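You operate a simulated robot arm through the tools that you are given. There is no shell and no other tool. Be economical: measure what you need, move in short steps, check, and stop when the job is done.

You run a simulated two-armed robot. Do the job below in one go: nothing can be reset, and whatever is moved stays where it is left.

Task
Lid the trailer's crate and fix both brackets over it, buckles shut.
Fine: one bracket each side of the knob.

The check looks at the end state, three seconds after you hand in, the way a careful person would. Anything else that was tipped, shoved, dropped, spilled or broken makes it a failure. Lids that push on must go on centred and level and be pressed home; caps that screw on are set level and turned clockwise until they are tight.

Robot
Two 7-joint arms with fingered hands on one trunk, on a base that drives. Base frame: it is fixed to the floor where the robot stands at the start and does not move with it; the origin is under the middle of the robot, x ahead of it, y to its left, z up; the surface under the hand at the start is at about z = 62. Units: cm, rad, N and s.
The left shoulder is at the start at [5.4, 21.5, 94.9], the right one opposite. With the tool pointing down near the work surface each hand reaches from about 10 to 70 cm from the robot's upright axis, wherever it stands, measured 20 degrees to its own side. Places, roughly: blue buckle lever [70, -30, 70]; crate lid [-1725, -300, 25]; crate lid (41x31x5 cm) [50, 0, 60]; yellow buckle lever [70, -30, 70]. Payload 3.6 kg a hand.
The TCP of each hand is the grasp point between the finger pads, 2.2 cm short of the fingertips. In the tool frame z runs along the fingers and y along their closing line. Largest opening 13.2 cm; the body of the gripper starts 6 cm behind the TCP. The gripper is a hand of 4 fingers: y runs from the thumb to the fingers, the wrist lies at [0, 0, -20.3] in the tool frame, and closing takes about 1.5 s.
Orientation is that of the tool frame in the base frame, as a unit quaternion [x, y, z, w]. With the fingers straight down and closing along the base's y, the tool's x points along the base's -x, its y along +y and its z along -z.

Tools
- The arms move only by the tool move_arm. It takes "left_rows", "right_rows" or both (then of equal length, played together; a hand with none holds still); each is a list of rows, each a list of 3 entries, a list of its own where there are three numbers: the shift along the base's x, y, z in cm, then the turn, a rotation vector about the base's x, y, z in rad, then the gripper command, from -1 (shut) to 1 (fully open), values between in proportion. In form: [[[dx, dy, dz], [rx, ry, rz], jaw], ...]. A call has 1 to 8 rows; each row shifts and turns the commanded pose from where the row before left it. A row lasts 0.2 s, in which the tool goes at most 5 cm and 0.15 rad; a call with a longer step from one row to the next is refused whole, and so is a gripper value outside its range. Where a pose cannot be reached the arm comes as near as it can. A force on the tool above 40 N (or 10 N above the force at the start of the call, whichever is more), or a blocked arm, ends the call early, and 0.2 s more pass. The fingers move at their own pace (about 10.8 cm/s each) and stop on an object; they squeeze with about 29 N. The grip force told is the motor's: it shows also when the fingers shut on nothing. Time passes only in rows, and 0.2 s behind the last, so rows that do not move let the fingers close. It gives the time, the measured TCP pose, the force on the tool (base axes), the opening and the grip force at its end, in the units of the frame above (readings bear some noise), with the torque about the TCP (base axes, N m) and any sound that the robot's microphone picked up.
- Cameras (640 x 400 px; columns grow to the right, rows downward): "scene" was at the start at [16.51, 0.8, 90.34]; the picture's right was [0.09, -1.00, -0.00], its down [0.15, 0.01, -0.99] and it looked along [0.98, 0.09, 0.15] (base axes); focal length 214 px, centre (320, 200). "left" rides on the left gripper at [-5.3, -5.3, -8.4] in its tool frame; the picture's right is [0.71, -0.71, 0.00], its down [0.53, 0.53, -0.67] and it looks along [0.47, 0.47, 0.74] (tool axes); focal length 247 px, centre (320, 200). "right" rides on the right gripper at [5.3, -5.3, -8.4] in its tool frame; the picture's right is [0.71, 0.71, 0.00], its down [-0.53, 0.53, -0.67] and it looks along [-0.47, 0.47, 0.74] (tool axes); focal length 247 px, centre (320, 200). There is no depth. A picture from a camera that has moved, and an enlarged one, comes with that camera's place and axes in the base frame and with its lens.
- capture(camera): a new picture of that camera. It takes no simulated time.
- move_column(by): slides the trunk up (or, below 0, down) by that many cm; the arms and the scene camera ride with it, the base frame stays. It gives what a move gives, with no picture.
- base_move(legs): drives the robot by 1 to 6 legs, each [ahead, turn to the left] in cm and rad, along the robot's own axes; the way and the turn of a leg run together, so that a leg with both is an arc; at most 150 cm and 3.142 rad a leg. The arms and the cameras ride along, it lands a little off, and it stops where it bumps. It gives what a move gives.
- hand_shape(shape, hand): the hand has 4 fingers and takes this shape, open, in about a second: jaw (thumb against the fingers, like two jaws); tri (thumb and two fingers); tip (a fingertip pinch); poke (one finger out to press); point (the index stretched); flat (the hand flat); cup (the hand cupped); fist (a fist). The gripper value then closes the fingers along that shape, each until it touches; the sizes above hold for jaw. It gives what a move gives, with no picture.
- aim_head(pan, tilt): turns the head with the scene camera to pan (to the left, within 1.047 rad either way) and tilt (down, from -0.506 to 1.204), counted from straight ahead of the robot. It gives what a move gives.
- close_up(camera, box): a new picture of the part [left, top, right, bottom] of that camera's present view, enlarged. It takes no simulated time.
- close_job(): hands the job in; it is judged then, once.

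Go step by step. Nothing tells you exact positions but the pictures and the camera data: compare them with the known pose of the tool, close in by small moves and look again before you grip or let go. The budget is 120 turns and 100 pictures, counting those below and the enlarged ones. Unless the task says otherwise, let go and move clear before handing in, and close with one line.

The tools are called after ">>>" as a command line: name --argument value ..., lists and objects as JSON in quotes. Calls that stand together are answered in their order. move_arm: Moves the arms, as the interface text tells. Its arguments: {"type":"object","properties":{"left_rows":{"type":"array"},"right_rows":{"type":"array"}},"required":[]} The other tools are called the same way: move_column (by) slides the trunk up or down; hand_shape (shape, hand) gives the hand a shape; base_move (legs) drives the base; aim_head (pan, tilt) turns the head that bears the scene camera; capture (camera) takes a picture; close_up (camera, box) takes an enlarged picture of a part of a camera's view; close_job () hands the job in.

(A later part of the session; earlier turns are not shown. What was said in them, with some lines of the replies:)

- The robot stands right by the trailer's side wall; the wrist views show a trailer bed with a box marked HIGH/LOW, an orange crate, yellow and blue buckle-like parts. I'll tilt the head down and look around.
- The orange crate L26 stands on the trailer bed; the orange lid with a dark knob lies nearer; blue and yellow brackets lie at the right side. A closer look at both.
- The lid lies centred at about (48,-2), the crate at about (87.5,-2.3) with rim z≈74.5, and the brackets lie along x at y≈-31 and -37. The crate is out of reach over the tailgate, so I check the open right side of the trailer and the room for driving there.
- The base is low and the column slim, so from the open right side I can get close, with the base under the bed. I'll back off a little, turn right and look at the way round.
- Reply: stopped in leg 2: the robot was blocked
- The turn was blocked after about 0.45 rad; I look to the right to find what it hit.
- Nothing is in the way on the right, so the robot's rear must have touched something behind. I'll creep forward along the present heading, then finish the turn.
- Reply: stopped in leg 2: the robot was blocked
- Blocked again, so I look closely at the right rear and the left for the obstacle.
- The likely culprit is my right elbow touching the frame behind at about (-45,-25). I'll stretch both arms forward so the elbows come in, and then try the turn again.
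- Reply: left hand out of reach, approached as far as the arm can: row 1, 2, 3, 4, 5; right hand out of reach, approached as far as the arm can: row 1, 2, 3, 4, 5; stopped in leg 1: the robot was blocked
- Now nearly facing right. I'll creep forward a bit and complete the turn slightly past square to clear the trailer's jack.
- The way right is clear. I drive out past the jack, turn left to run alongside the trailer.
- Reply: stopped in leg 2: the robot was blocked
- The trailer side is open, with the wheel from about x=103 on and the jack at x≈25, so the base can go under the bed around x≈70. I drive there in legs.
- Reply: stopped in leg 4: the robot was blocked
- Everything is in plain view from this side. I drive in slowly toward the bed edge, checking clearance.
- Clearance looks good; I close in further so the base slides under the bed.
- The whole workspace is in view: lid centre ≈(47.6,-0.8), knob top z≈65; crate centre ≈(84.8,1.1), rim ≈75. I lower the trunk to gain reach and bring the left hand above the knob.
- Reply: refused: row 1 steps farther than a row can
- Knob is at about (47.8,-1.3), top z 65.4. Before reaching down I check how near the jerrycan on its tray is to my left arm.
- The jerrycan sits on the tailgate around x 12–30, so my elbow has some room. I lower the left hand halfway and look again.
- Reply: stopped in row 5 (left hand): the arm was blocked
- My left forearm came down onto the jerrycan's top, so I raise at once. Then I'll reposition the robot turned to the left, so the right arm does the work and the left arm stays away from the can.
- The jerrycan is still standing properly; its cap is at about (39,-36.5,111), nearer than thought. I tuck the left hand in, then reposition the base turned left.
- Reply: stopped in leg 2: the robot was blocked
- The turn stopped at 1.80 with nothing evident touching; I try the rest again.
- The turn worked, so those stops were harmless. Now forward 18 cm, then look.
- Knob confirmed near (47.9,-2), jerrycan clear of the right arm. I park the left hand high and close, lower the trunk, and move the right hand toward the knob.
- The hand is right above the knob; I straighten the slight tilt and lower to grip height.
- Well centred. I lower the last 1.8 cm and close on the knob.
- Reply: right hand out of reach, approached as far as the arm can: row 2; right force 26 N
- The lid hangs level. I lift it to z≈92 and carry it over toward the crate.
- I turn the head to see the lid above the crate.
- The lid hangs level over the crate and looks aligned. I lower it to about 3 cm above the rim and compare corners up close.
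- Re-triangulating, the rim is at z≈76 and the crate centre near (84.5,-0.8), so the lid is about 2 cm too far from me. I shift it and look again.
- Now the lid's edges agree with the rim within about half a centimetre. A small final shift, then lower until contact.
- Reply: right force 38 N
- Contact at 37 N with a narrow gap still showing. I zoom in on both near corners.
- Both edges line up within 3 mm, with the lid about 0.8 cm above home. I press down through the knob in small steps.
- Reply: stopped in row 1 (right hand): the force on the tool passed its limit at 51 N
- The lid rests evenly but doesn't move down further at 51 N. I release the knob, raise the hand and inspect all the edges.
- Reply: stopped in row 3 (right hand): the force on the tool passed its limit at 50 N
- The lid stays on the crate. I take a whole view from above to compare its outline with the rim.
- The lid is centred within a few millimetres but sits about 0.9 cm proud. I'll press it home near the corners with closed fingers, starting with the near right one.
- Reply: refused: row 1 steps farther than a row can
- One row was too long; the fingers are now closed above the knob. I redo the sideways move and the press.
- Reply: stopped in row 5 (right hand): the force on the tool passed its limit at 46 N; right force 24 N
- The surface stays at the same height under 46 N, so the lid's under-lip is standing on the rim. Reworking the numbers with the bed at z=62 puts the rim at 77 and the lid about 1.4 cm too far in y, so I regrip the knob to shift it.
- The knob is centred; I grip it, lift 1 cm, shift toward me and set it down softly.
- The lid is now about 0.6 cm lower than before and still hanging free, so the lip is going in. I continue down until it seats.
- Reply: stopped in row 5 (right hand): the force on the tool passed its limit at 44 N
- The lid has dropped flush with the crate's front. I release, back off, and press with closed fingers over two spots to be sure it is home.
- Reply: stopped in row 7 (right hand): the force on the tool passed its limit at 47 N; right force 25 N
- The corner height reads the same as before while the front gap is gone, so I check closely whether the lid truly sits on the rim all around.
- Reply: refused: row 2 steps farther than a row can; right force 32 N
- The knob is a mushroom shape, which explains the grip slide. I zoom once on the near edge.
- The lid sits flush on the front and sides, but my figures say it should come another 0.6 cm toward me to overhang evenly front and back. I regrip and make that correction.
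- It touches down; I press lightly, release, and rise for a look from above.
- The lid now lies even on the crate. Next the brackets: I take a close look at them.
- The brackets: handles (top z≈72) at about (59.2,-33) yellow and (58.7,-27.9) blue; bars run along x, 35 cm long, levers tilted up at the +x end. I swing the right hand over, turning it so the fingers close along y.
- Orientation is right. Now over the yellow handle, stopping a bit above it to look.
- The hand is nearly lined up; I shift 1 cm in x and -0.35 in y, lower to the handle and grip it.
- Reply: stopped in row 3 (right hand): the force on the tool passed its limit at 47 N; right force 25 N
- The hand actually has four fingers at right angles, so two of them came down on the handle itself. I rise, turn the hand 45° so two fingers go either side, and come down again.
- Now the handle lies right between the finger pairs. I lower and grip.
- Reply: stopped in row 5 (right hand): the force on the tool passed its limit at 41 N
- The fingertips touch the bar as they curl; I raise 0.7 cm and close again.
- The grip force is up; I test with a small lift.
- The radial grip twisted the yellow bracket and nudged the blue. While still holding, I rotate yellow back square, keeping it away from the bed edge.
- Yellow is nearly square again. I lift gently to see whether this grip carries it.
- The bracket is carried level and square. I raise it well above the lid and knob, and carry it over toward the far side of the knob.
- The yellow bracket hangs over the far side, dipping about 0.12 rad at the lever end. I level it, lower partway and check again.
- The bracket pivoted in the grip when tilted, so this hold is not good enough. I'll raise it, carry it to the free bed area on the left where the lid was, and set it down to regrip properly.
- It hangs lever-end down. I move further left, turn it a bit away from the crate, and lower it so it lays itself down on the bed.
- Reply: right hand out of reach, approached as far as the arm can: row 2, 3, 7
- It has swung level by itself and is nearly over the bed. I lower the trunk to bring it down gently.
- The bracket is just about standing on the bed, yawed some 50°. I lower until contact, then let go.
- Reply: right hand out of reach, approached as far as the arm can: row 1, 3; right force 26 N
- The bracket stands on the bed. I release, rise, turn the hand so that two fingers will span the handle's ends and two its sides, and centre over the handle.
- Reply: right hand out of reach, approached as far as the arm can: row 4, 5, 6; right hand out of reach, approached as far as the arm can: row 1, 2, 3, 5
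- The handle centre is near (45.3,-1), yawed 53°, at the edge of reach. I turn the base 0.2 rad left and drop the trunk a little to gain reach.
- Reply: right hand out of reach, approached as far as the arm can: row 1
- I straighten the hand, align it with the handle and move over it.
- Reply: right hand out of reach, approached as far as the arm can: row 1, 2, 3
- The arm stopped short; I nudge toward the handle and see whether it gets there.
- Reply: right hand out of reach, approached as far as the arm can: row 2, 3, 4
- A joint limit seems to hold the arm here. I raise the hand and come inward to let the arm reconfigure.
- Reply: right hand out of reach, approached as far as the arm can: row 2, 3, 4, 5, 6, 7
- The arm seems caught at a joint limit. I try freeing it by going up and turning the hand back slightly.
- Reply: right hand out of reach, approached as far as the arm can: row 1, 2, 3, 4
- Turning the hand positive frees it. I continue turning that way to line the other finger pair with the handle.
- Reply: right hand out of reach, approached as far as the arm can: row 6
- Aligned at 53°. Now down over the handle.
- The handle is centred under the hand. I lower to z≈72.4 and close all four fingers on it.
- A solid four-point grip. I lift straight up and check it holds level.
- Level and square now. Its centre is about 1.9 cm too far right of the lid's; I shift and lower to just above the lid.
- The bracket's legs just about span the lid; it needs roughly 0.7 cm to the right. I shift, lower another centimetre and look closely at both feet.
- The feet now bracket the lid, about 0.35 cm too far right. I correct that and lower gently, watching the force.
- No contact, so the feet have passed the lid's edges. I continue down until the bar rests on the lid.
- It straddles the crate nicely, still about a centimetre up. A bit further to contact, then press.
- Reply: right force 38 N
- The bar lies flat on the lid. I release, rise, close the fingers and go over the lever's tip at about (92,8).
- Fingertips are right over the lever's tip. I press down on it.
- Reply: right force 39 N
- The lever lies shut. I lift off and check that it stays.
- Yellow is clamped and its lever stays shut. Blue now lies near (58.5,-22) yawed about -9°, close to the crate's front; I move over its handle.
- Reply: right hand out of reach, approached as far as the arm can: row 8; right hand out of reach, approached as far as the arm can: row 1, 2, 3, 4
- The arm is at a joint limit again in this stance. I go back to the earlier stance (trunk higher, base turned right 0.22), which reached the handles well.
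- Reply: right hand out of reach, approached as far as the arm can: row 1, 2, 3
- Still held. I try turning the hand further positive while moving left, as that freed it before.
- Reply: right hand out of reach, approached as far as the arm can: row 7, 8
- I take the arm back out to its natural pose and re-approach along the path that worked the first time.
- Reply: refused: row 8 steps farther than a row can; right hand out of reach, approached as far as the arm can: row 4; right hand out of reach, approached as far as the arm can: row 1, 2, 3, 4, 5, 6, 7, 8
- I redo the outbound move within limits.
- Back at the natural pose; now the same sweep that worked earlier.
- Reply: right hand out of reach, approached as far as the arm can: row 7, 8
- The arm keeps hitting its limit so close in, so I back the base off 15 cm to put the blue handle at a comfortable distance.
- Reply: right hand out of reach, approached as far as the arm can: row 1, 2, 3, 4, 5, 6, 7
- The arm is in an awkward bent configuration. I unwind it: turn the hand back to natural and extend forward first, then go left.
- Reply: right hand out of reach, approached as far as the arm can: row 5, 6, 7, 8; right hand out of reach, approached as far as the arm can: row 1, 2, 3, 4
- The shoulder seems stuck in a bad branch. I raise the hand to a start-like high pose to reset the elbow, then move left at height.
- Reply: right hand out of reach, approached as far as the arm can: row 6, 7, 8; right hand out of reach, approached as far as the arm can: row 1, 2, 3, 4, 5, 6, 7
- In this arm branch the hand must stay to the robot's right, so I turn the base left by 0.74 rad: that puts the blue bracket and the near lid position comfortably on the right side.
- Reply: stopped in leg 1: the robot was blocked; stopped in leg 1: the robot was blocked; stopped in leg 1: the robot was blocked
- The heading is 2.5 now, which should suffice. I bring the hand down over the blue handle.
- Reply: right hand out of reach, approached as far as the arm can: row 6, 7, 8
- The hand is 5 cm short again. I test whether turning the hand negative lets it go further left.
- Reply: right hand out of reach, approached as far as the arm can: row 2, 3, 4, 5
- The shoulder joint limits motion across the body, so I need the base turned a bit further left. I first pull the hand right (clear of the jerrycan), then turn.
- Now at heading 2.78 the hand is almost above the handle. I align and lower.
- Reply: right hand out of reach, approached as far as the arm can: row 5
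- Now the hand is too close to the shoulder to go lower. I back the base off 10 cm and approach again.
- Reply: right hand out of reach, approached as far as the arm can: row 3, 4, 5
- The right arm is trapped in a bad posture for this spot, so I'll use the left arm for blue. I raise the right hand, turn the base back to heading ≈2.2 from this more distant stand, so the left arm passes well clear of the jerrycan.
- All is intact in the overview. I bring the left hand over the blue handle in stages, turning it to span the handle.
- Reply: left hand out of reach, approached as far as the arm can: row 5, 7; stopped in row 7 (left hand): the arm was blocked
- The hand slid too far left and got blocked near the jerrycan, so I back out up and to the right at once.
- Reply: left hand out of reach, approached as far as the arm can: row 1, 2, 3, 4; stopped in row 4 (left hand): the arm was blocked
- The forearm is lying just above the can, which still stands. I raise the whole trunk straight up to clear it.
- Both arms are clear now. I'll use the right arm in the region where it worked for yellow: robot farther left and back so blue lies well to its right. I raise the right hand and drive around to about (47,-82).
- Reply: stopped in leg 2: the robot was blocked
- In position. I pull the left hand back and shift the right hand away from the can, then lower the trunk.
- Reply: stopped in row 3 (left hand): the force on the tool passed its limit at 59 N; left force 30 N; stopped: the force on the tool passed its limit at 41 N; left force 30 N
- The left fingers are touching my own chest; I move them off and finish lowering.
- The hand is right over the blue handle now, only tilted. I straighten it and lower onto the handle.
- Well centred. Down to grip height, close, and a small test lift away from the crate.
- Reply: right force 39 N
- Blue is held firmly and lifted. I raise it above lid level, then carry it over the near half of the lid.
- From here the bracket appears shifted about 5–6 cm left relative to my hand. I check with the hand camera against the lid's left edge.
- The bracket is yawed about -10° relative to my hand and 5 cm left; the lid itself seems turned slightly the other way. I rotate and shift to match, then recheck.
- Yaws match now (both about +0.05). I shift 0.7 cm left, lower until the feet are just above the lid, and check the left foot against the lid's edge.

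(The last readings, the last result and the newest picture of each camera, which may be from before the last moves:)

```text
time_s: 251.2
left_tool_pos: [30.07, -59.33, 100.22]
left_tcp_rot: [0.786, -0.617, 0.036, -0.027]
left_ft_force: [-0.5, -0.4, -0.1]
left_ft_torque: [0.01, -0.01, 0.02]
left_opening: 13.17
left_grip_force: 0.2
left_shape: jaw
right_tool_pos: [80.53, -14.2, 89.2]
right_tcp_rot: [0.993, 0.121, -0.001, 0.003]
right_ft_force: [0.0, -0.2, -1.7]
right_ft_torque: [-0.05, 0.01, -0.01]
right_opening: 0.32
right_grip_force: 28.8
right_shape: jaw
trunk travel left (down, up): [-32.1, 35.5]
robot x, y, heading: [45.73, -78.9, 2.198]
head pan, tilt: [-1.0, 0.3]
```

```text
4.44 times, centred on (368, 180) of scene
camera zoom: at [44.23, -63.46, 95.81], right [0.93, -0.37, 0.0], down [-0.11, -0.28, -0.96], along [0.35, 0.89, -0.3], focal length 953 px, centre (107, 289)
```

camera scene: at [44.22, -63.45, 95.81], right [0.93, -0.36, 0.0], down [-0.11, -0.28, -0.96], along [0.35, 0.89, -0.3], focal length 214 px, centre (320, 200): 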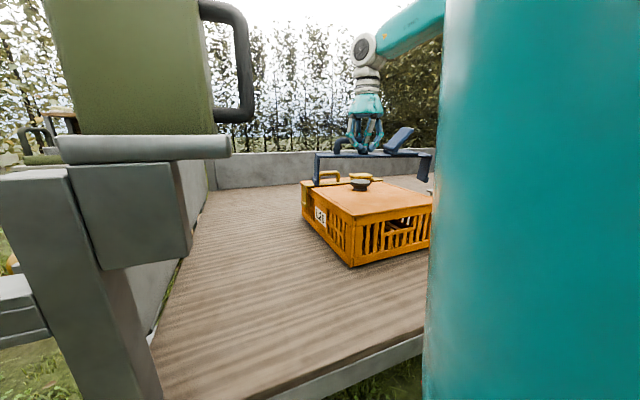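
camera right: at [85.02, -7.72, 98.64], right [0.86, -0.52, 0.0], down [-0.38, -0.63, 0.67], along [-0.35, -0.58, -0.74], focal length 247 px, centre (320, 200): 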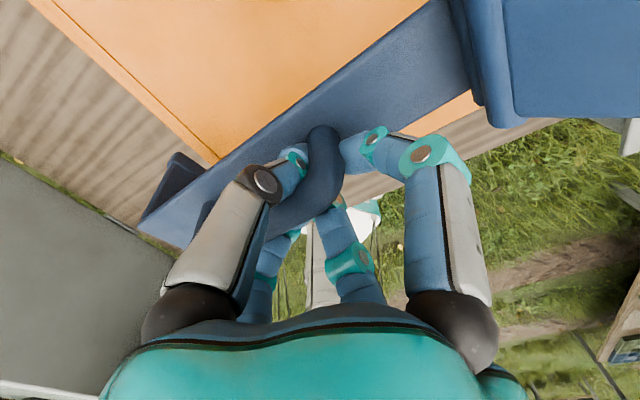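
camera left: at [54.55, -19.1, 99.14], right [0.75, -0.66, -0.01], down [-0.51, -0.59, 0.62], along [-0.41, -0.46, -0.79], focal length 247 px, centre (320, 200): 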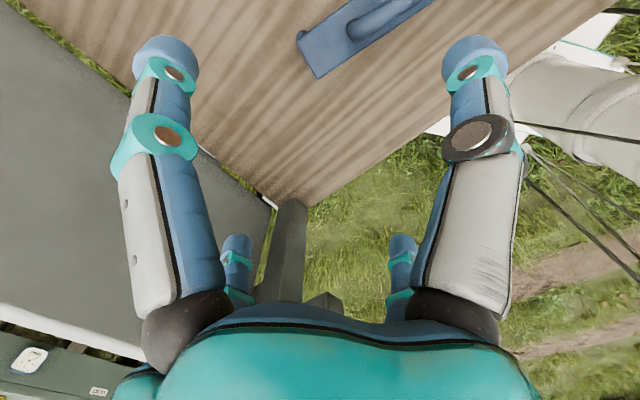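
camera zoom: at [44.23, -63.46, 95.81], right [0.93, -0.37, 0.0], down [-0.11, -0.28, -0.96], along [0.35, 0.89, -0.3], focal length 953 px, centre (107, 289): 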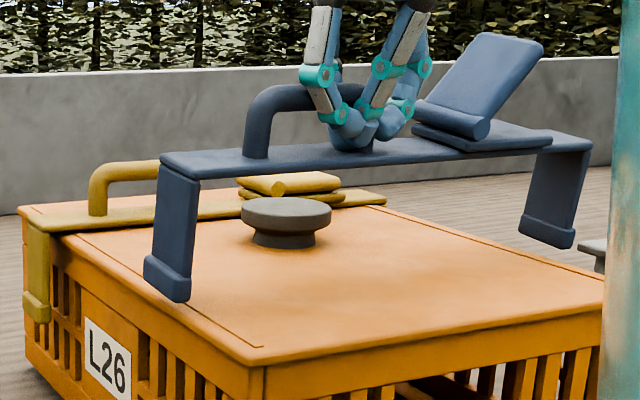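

The view is excellent: yellow is seated and shut, and blue hovers just above. I estimate it needs about 0.5 cm further left; I shift and lower slowly, watching the force for any foot landing on the lid.

>>> move_arm --right_rows '[[[-0.5, 0, 0], [0, 0, -0.02], -1], [[0, 0, -0.5], [0, 0, 0], -1], [[0, 0, -0.5], [0, 0, 0], -1], [[0, 0, -0.5], [0, 0, 0], -1], [[0, 0, -0.5], [0, 0, 0], -1], [[0, 0, -0.4], [0, 0, 0], -1], [[0, 0, 0], [0, 0, 0], -1]]'

```text
time_s: 252.8
left_tool_pos: [29.96, -59.31, 99.99]
left_tcp_rot: [0.786, -0.616, 0.036, -0.027]
left_ft_force: [0.0, -0.3, -0.8]
left_ft_torque: [0.03, 0.01, 0.03]
left_opening: 13.21
left_grip_force: 0.0
left_shape: jaw
right_tool_pos: [80.05, -14.16, 86.94]
right_tcp_rot: [0.994, 0.11, -0.001, 0.003]
right_ft_force: [-0.4, -0.2, -1.7]
right_ft_torque: [-0.01, 0.05, 0.01]
right_opening: 0.33
right_grip_force: 28.7
right_shape: jaw
trunk travel left (down, up): [-32.1, 35.5]
robot x, y, heading: [45.32, -78.32, 2.199]
head pan, tilt: [-1.0, 0.3]
```

No contact though the feet should be at lid height by now. I continue slowly.

>>> move_arm --right_rows '[[[0, 0, -0.5], [0, 0, 0], -1], [[0, 0, -0.5], [0, 0, 0], -1], [[0, 0, -0.5], [0, 0, 0], -1], [[0, 0, -0.5], [0, 0, 0], -1], [[0, 0, 0], [0, 0, 0], -1]]'

```text
time_s: 254.0
left_tool_pos: [29.96, -59.26, 100.2]
left_tcp_rot: [0.786, -0.617, 0.036, -0.027]
left_ft_force: [0.9, 0.5, -1.0]
left_ft_torque: [0.01, 0.03, 0.05]
left_opening: 13.22
left_grip_force: 0.0
left_shape: jaw
right_tool_pos: [79.89, -14.02, 84.9]
right_tcp_rot: [0.994, 0.111, 0.0, 0.002]
right_ft_force: [-0.5, -0.1, -2.0]
right_ft_torque: [-0.09, 0.18, 0.03]
right_opening: 0.33
right_grip_force: 29.2
right_shape: jaw
trunk travel left (down, up): [-32.1, 35.5]
robot x, y, heading: [45.47, -78.41, 2.194]
head pan, tilt: [-1.0, 0.3]
```

Both feet have passed the lid's edges. Down until the bar rests on the lid.

>>> move_arm --right_rows '[[[0, 0, -0.6], [0, 0, 0], -1], [[0, 0, -0.6], [0, 0, 0], -1], [[0, 0, -0.6], [0, 0, 0], -1], [[0, 0, -0.6], [0, 0, 0], -1], [[0, 0, -0.5], [0, 0, 0], -1], [[0, 0, -0.4], [0, 0, 0], -1], [[0, 0, -0.4], [0, 0, 0], -1], [[0, 0, 0], [0, 0, 0], -1]]'

```text
time_s: 255.8
left_tool_pos: [30.14, -59.22, 100.15]
left_tcp_rot: [0.785, -0.617, 0.037, -0.028]
left_ft_force: [0.3, 0.0, 0.7]
left_ft_torque: [0.02, 0.01, 0.01]
left_opening: 13.19
left_grip_force: 0.0
left_shape: jaw
right_tool_pos: [79.88, -14.07, 81.26]
right_tcp_rot: [0.994, 0.11, -0.001, 0.001]
right_ft_force: [-2.2, 0.2, 3.5]
right_ft_torque: [0.0, -0.03, 0.01]
right_opening: 0.33
right_grip_force: 28.8
right_shape: jaw
trunk travel left (down, up): [-32.1, 35.5]
robot x, y, heading: [45.5, -78.56, 2.195]
head pan, tilt: [-1.0, 0.3]
```

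It has touched down. I press it home lightly, release and rise.

>>> move_arm --right_rows '[[[0, 0, -0.3], [0, 0, 0], -1], [[0, 0, -0.2], [0, 0, 0], -1], [[0, 0, 0.3], [0, 0, 0], -0.5], [[0, 0, 0.3], [0, 0, 0], 0.2], [[0, 0, 0.3], [0, 0, 0], 1], [[0, 0, 0.3], [0, 0, 0], 1], [[0, 0, 0.3], [0, 0, 0], 1], [[0, 0, 0], [0, 0, 0], 1]]'

>>> move_arm --right_rows '[[[0, 0, 2], [0, 0, 0], 1], [[0, 0, 4], [0, 0, 0], 1], [[0, 0, 4.5], [0, 0, 0], 1], [[0, 0, 2], [0, 0, -0.1], -1], [[3, 0, 0], [0, 0, -0.1], -1], [[3, 0, 0], [0, 0, 0], -1], [[3, 0, 0], [0, 0, 0], -1], [[0, 0, 0], [0, 0, 0], -1]]'

>>> close_up --camera "scene" --box '[296, 135, 440, 225]'

```text
time_s: 257.6
left_tool_pos: [30.03, -59.23, 100.11]
left_tcp_rot: [0.786, -0.617, 0.037, -0.028]
left_ft_force: [0.8, 0.6, 0.5]
left_ft_torque: [-0.05, -0.02, 0.08]
left_opening: 13.21
left_grip_force: 0.1
left_shape: jaw
right_tool_pos: [79.94, -14.15, 82.23]
right_tcp_rot: [0.994, 0.112, 0.0, 0.002]
right_ft_force: [0.8, -1.2, -0.7]
right_ft_torque: [0.04, -0.01, -0.01]
right_opening: 13.2
right_grip_force: 0.0
right_shape: jaw
trunk travel left (down, up): [-32.1, 35.5]
robot x, y, heading: [45.06, -78.51, 2.197]
head pan, tilt: [-1.0, 0.3]
```

```text
time_s: 259.4
left_tool_pos: [29.91, -59.3, 100.05]
left_tcp_rot: [0.786, -0.617, 0.037, -0.027]
left_ft_force: [0.2, 0.5, -0.7]
left_ft_torque: [0.01, -0.04, -0.01]
left_opening: 13.21
left_grip_force: 0.1
left_shape: jaw
right_tool_pos: [89.05, -14.0, 94.75]
right_tcp_rot: [1.0, 0.011, -0.001, 0.003]
right_ft_force: [-0.8, 0.0, -0.3]
right_ft_torque: [0.0, 0.04, 0.01]
right_opening: 0.01
right_grip_force: 29.4
right_shape: jaw
trunk travel left (down, up): [-32.1, 35.5]
robot x, y, heading: [45.19, -78.52, 2.199]
head pan, tilt: [-1.0, 0.3]
```

```text
4.44 times, centred on (368, 180) of scene
camera zoom: at [44.22, -63.47, 95.81], right [0.93, -0.37, 0.0], down [-0.11, -0.28, -0.96], along [0.35, 0.89, -0.3], focal length 953 px, centre (107, 289)
```

zoom: 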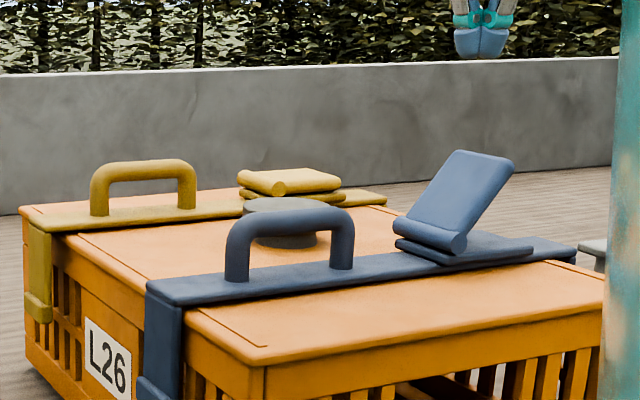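

Blue sits properly across the lid on the near side of the knob. I press its lever down the same way.

>>> move_arm --right_rows '[[[2.7, 1.2, -2], [0, 0, 0], -1], [[0, 0, -3], [0, 0, 0], -1], [[0.1, 0, -1.5], [0, 0, 0], -1], [[0.2, 0, -1], [0, 0, 0], -1], [[0.2, 0, -1], [0, 0, 0], -1], [[0.2, 0, -1.2], [0, 0, 0], -1], [[0.1, 0, -1], [0, 0, 0], -1], [[0, 0, -0.8], [0, 0, 0], -1]]'

```text
time_s: 261.2
left_tool_pos: [29.97, -59.4, 100.14]
left_tcp_rot: [0.786, -0.616, 0.037, -0.028]
left_ft_force: [0.3, -0.7, 0.3]
left_ft_torque: [-0.01, 0.03, 0.0]
left_opening: 13.24
left_grip_force: 0.0
left_shape: jaw
right_tool_pos: [92.34, -12.88, 83.46]
right_tcp_rot: [1.0, 0.011, 0.0, 0.0]
right_ft_force: [0.4, -0.1, 8.3]
right_ft_torque: [-0.02, 0.05, -0.03]
right_opening: 0.0
right_grip_force: 29.3
right_shape: jaw
trunk travel left (down, up): [-32.1, 35.5]
robot x, y, heading: [45.55, -78.55, 2.196]
head pan, tilt: [-1.0, 0.3]
```

At the same height as yellow's shut lever with 8 N; I press a bit more for the latch, then lift off.

>>> move_arm --right_rows '[[[0, 0, -0.2], [0, 0, 0], -1], [[0, 0, -0.2], [0, 0, 0], -1], [[0, 0, -0.1], [0, 0, 0], -1], [[0, 0, 0], [0, 0, 0], -1]]'

>>> move_arm --right_rows '[[[0, 0, 2], [0, 0, 0], -1], [[0, 0, 4], [0, 0, 0], -1], [[0, 0, 4.5], [0, 0, 0], -1], [[0, -2, 4], [0, 0, 0], -1], [[0, -2, 4], [0, 0, 0], -1]]'

>>> close_up --camera "scene" --box '[296, 135, 440, 225]'

```text
time_s: 262.2
left_tool_pos: [29.78, -59.51, 100.15]
left_tcp_rot: [0.786, -0.617, 0.036, -0.029]
left_ft_force: [-0.5, -0.2, -0.3]
left_ft_torque: [0.05, 0.0, 0.02]
left_opening: 13.19
left_grip_force: 0.1
left_shape: jaw
right_tool_pos: [92.46, -12.91, 83.44]
right_tcp_rot: [1.0, 0.012, 0.002, -0.004]
right_ft_force: [-1.0, 5.4, 35.3]
right_ft_torque: [0.07, 0.24, -0.03]
right_opening: 0.0
right_grip_force: 29.3
right_shape: jaw
trunk travel left (down, up): [-32.1, 35.5]
robot x, y, heading: [45.37, -78.69, 2.193]
head pan, tilt: [-1.0, 0.3]
```

```text
time_s: 263.4
left_tool_pos: [30.02, -59.37, 100.18]
left_tcp_rot: [0.786, -0.616, 0.037, -0.027]
left_ft_force: [0.3, -0.2, 0.4]
left_ft_torque: [0.04, -0.01, -0.03]
left_opening: 13.2
left_grip_force: 0.2
left_shape: jaw
right_tool_pos: [92.47, -16.95, 101.42]
right_tcp_rot: [1.0, 0.012, -0.001, 0.002]
right_ft_force: [0.2, 0.0, 0.5]
right_ft_torque: [0.02, 0.0, 0.03]
right_opening: 0.02
right_grip_force: 29.0
right_shape: jaw
trunk travel left (down, up): [-32.1, 35.5]
robot x, y, heading: [45.31, -78.23, 2.194]
head pan, tilt: [-1.0, 0.3]
```

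```text
4.44 times, centred on (368, 180) of scene
camera zoom: at [44.2, -63.53, 95.83], right [0.93, -0.37, 0.0], down [-0.11, -0.28, -0.96], along [0.35, 0.89, -0.3], focal length 953 px, centre (107, 289)
```

zoom: 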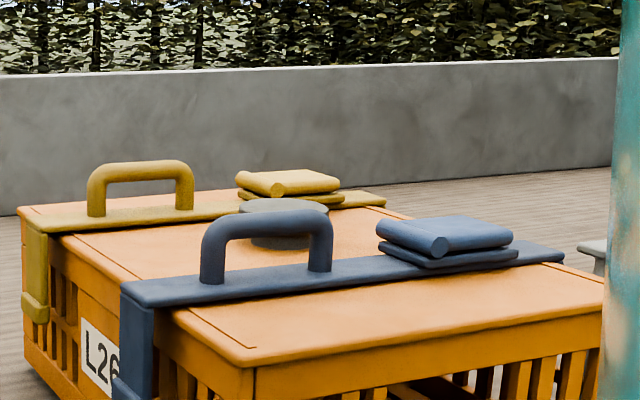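

Both brackets sit across the lid, one on each side of the knob. Both levers are shut and both hands are clear, so I hand in.

>>> close_job

```text
The job is handed in.
```

The crate has its lid on, with the yellow bracket beyond the knob and the blue one on the near side, and both buckles shut. The crate shifted about half a centimetre, and I couldn't see the right-hand feet of the brackets in the last picture. My left forearm touched the jerrycan twice, but it was still standing when I last saw it.
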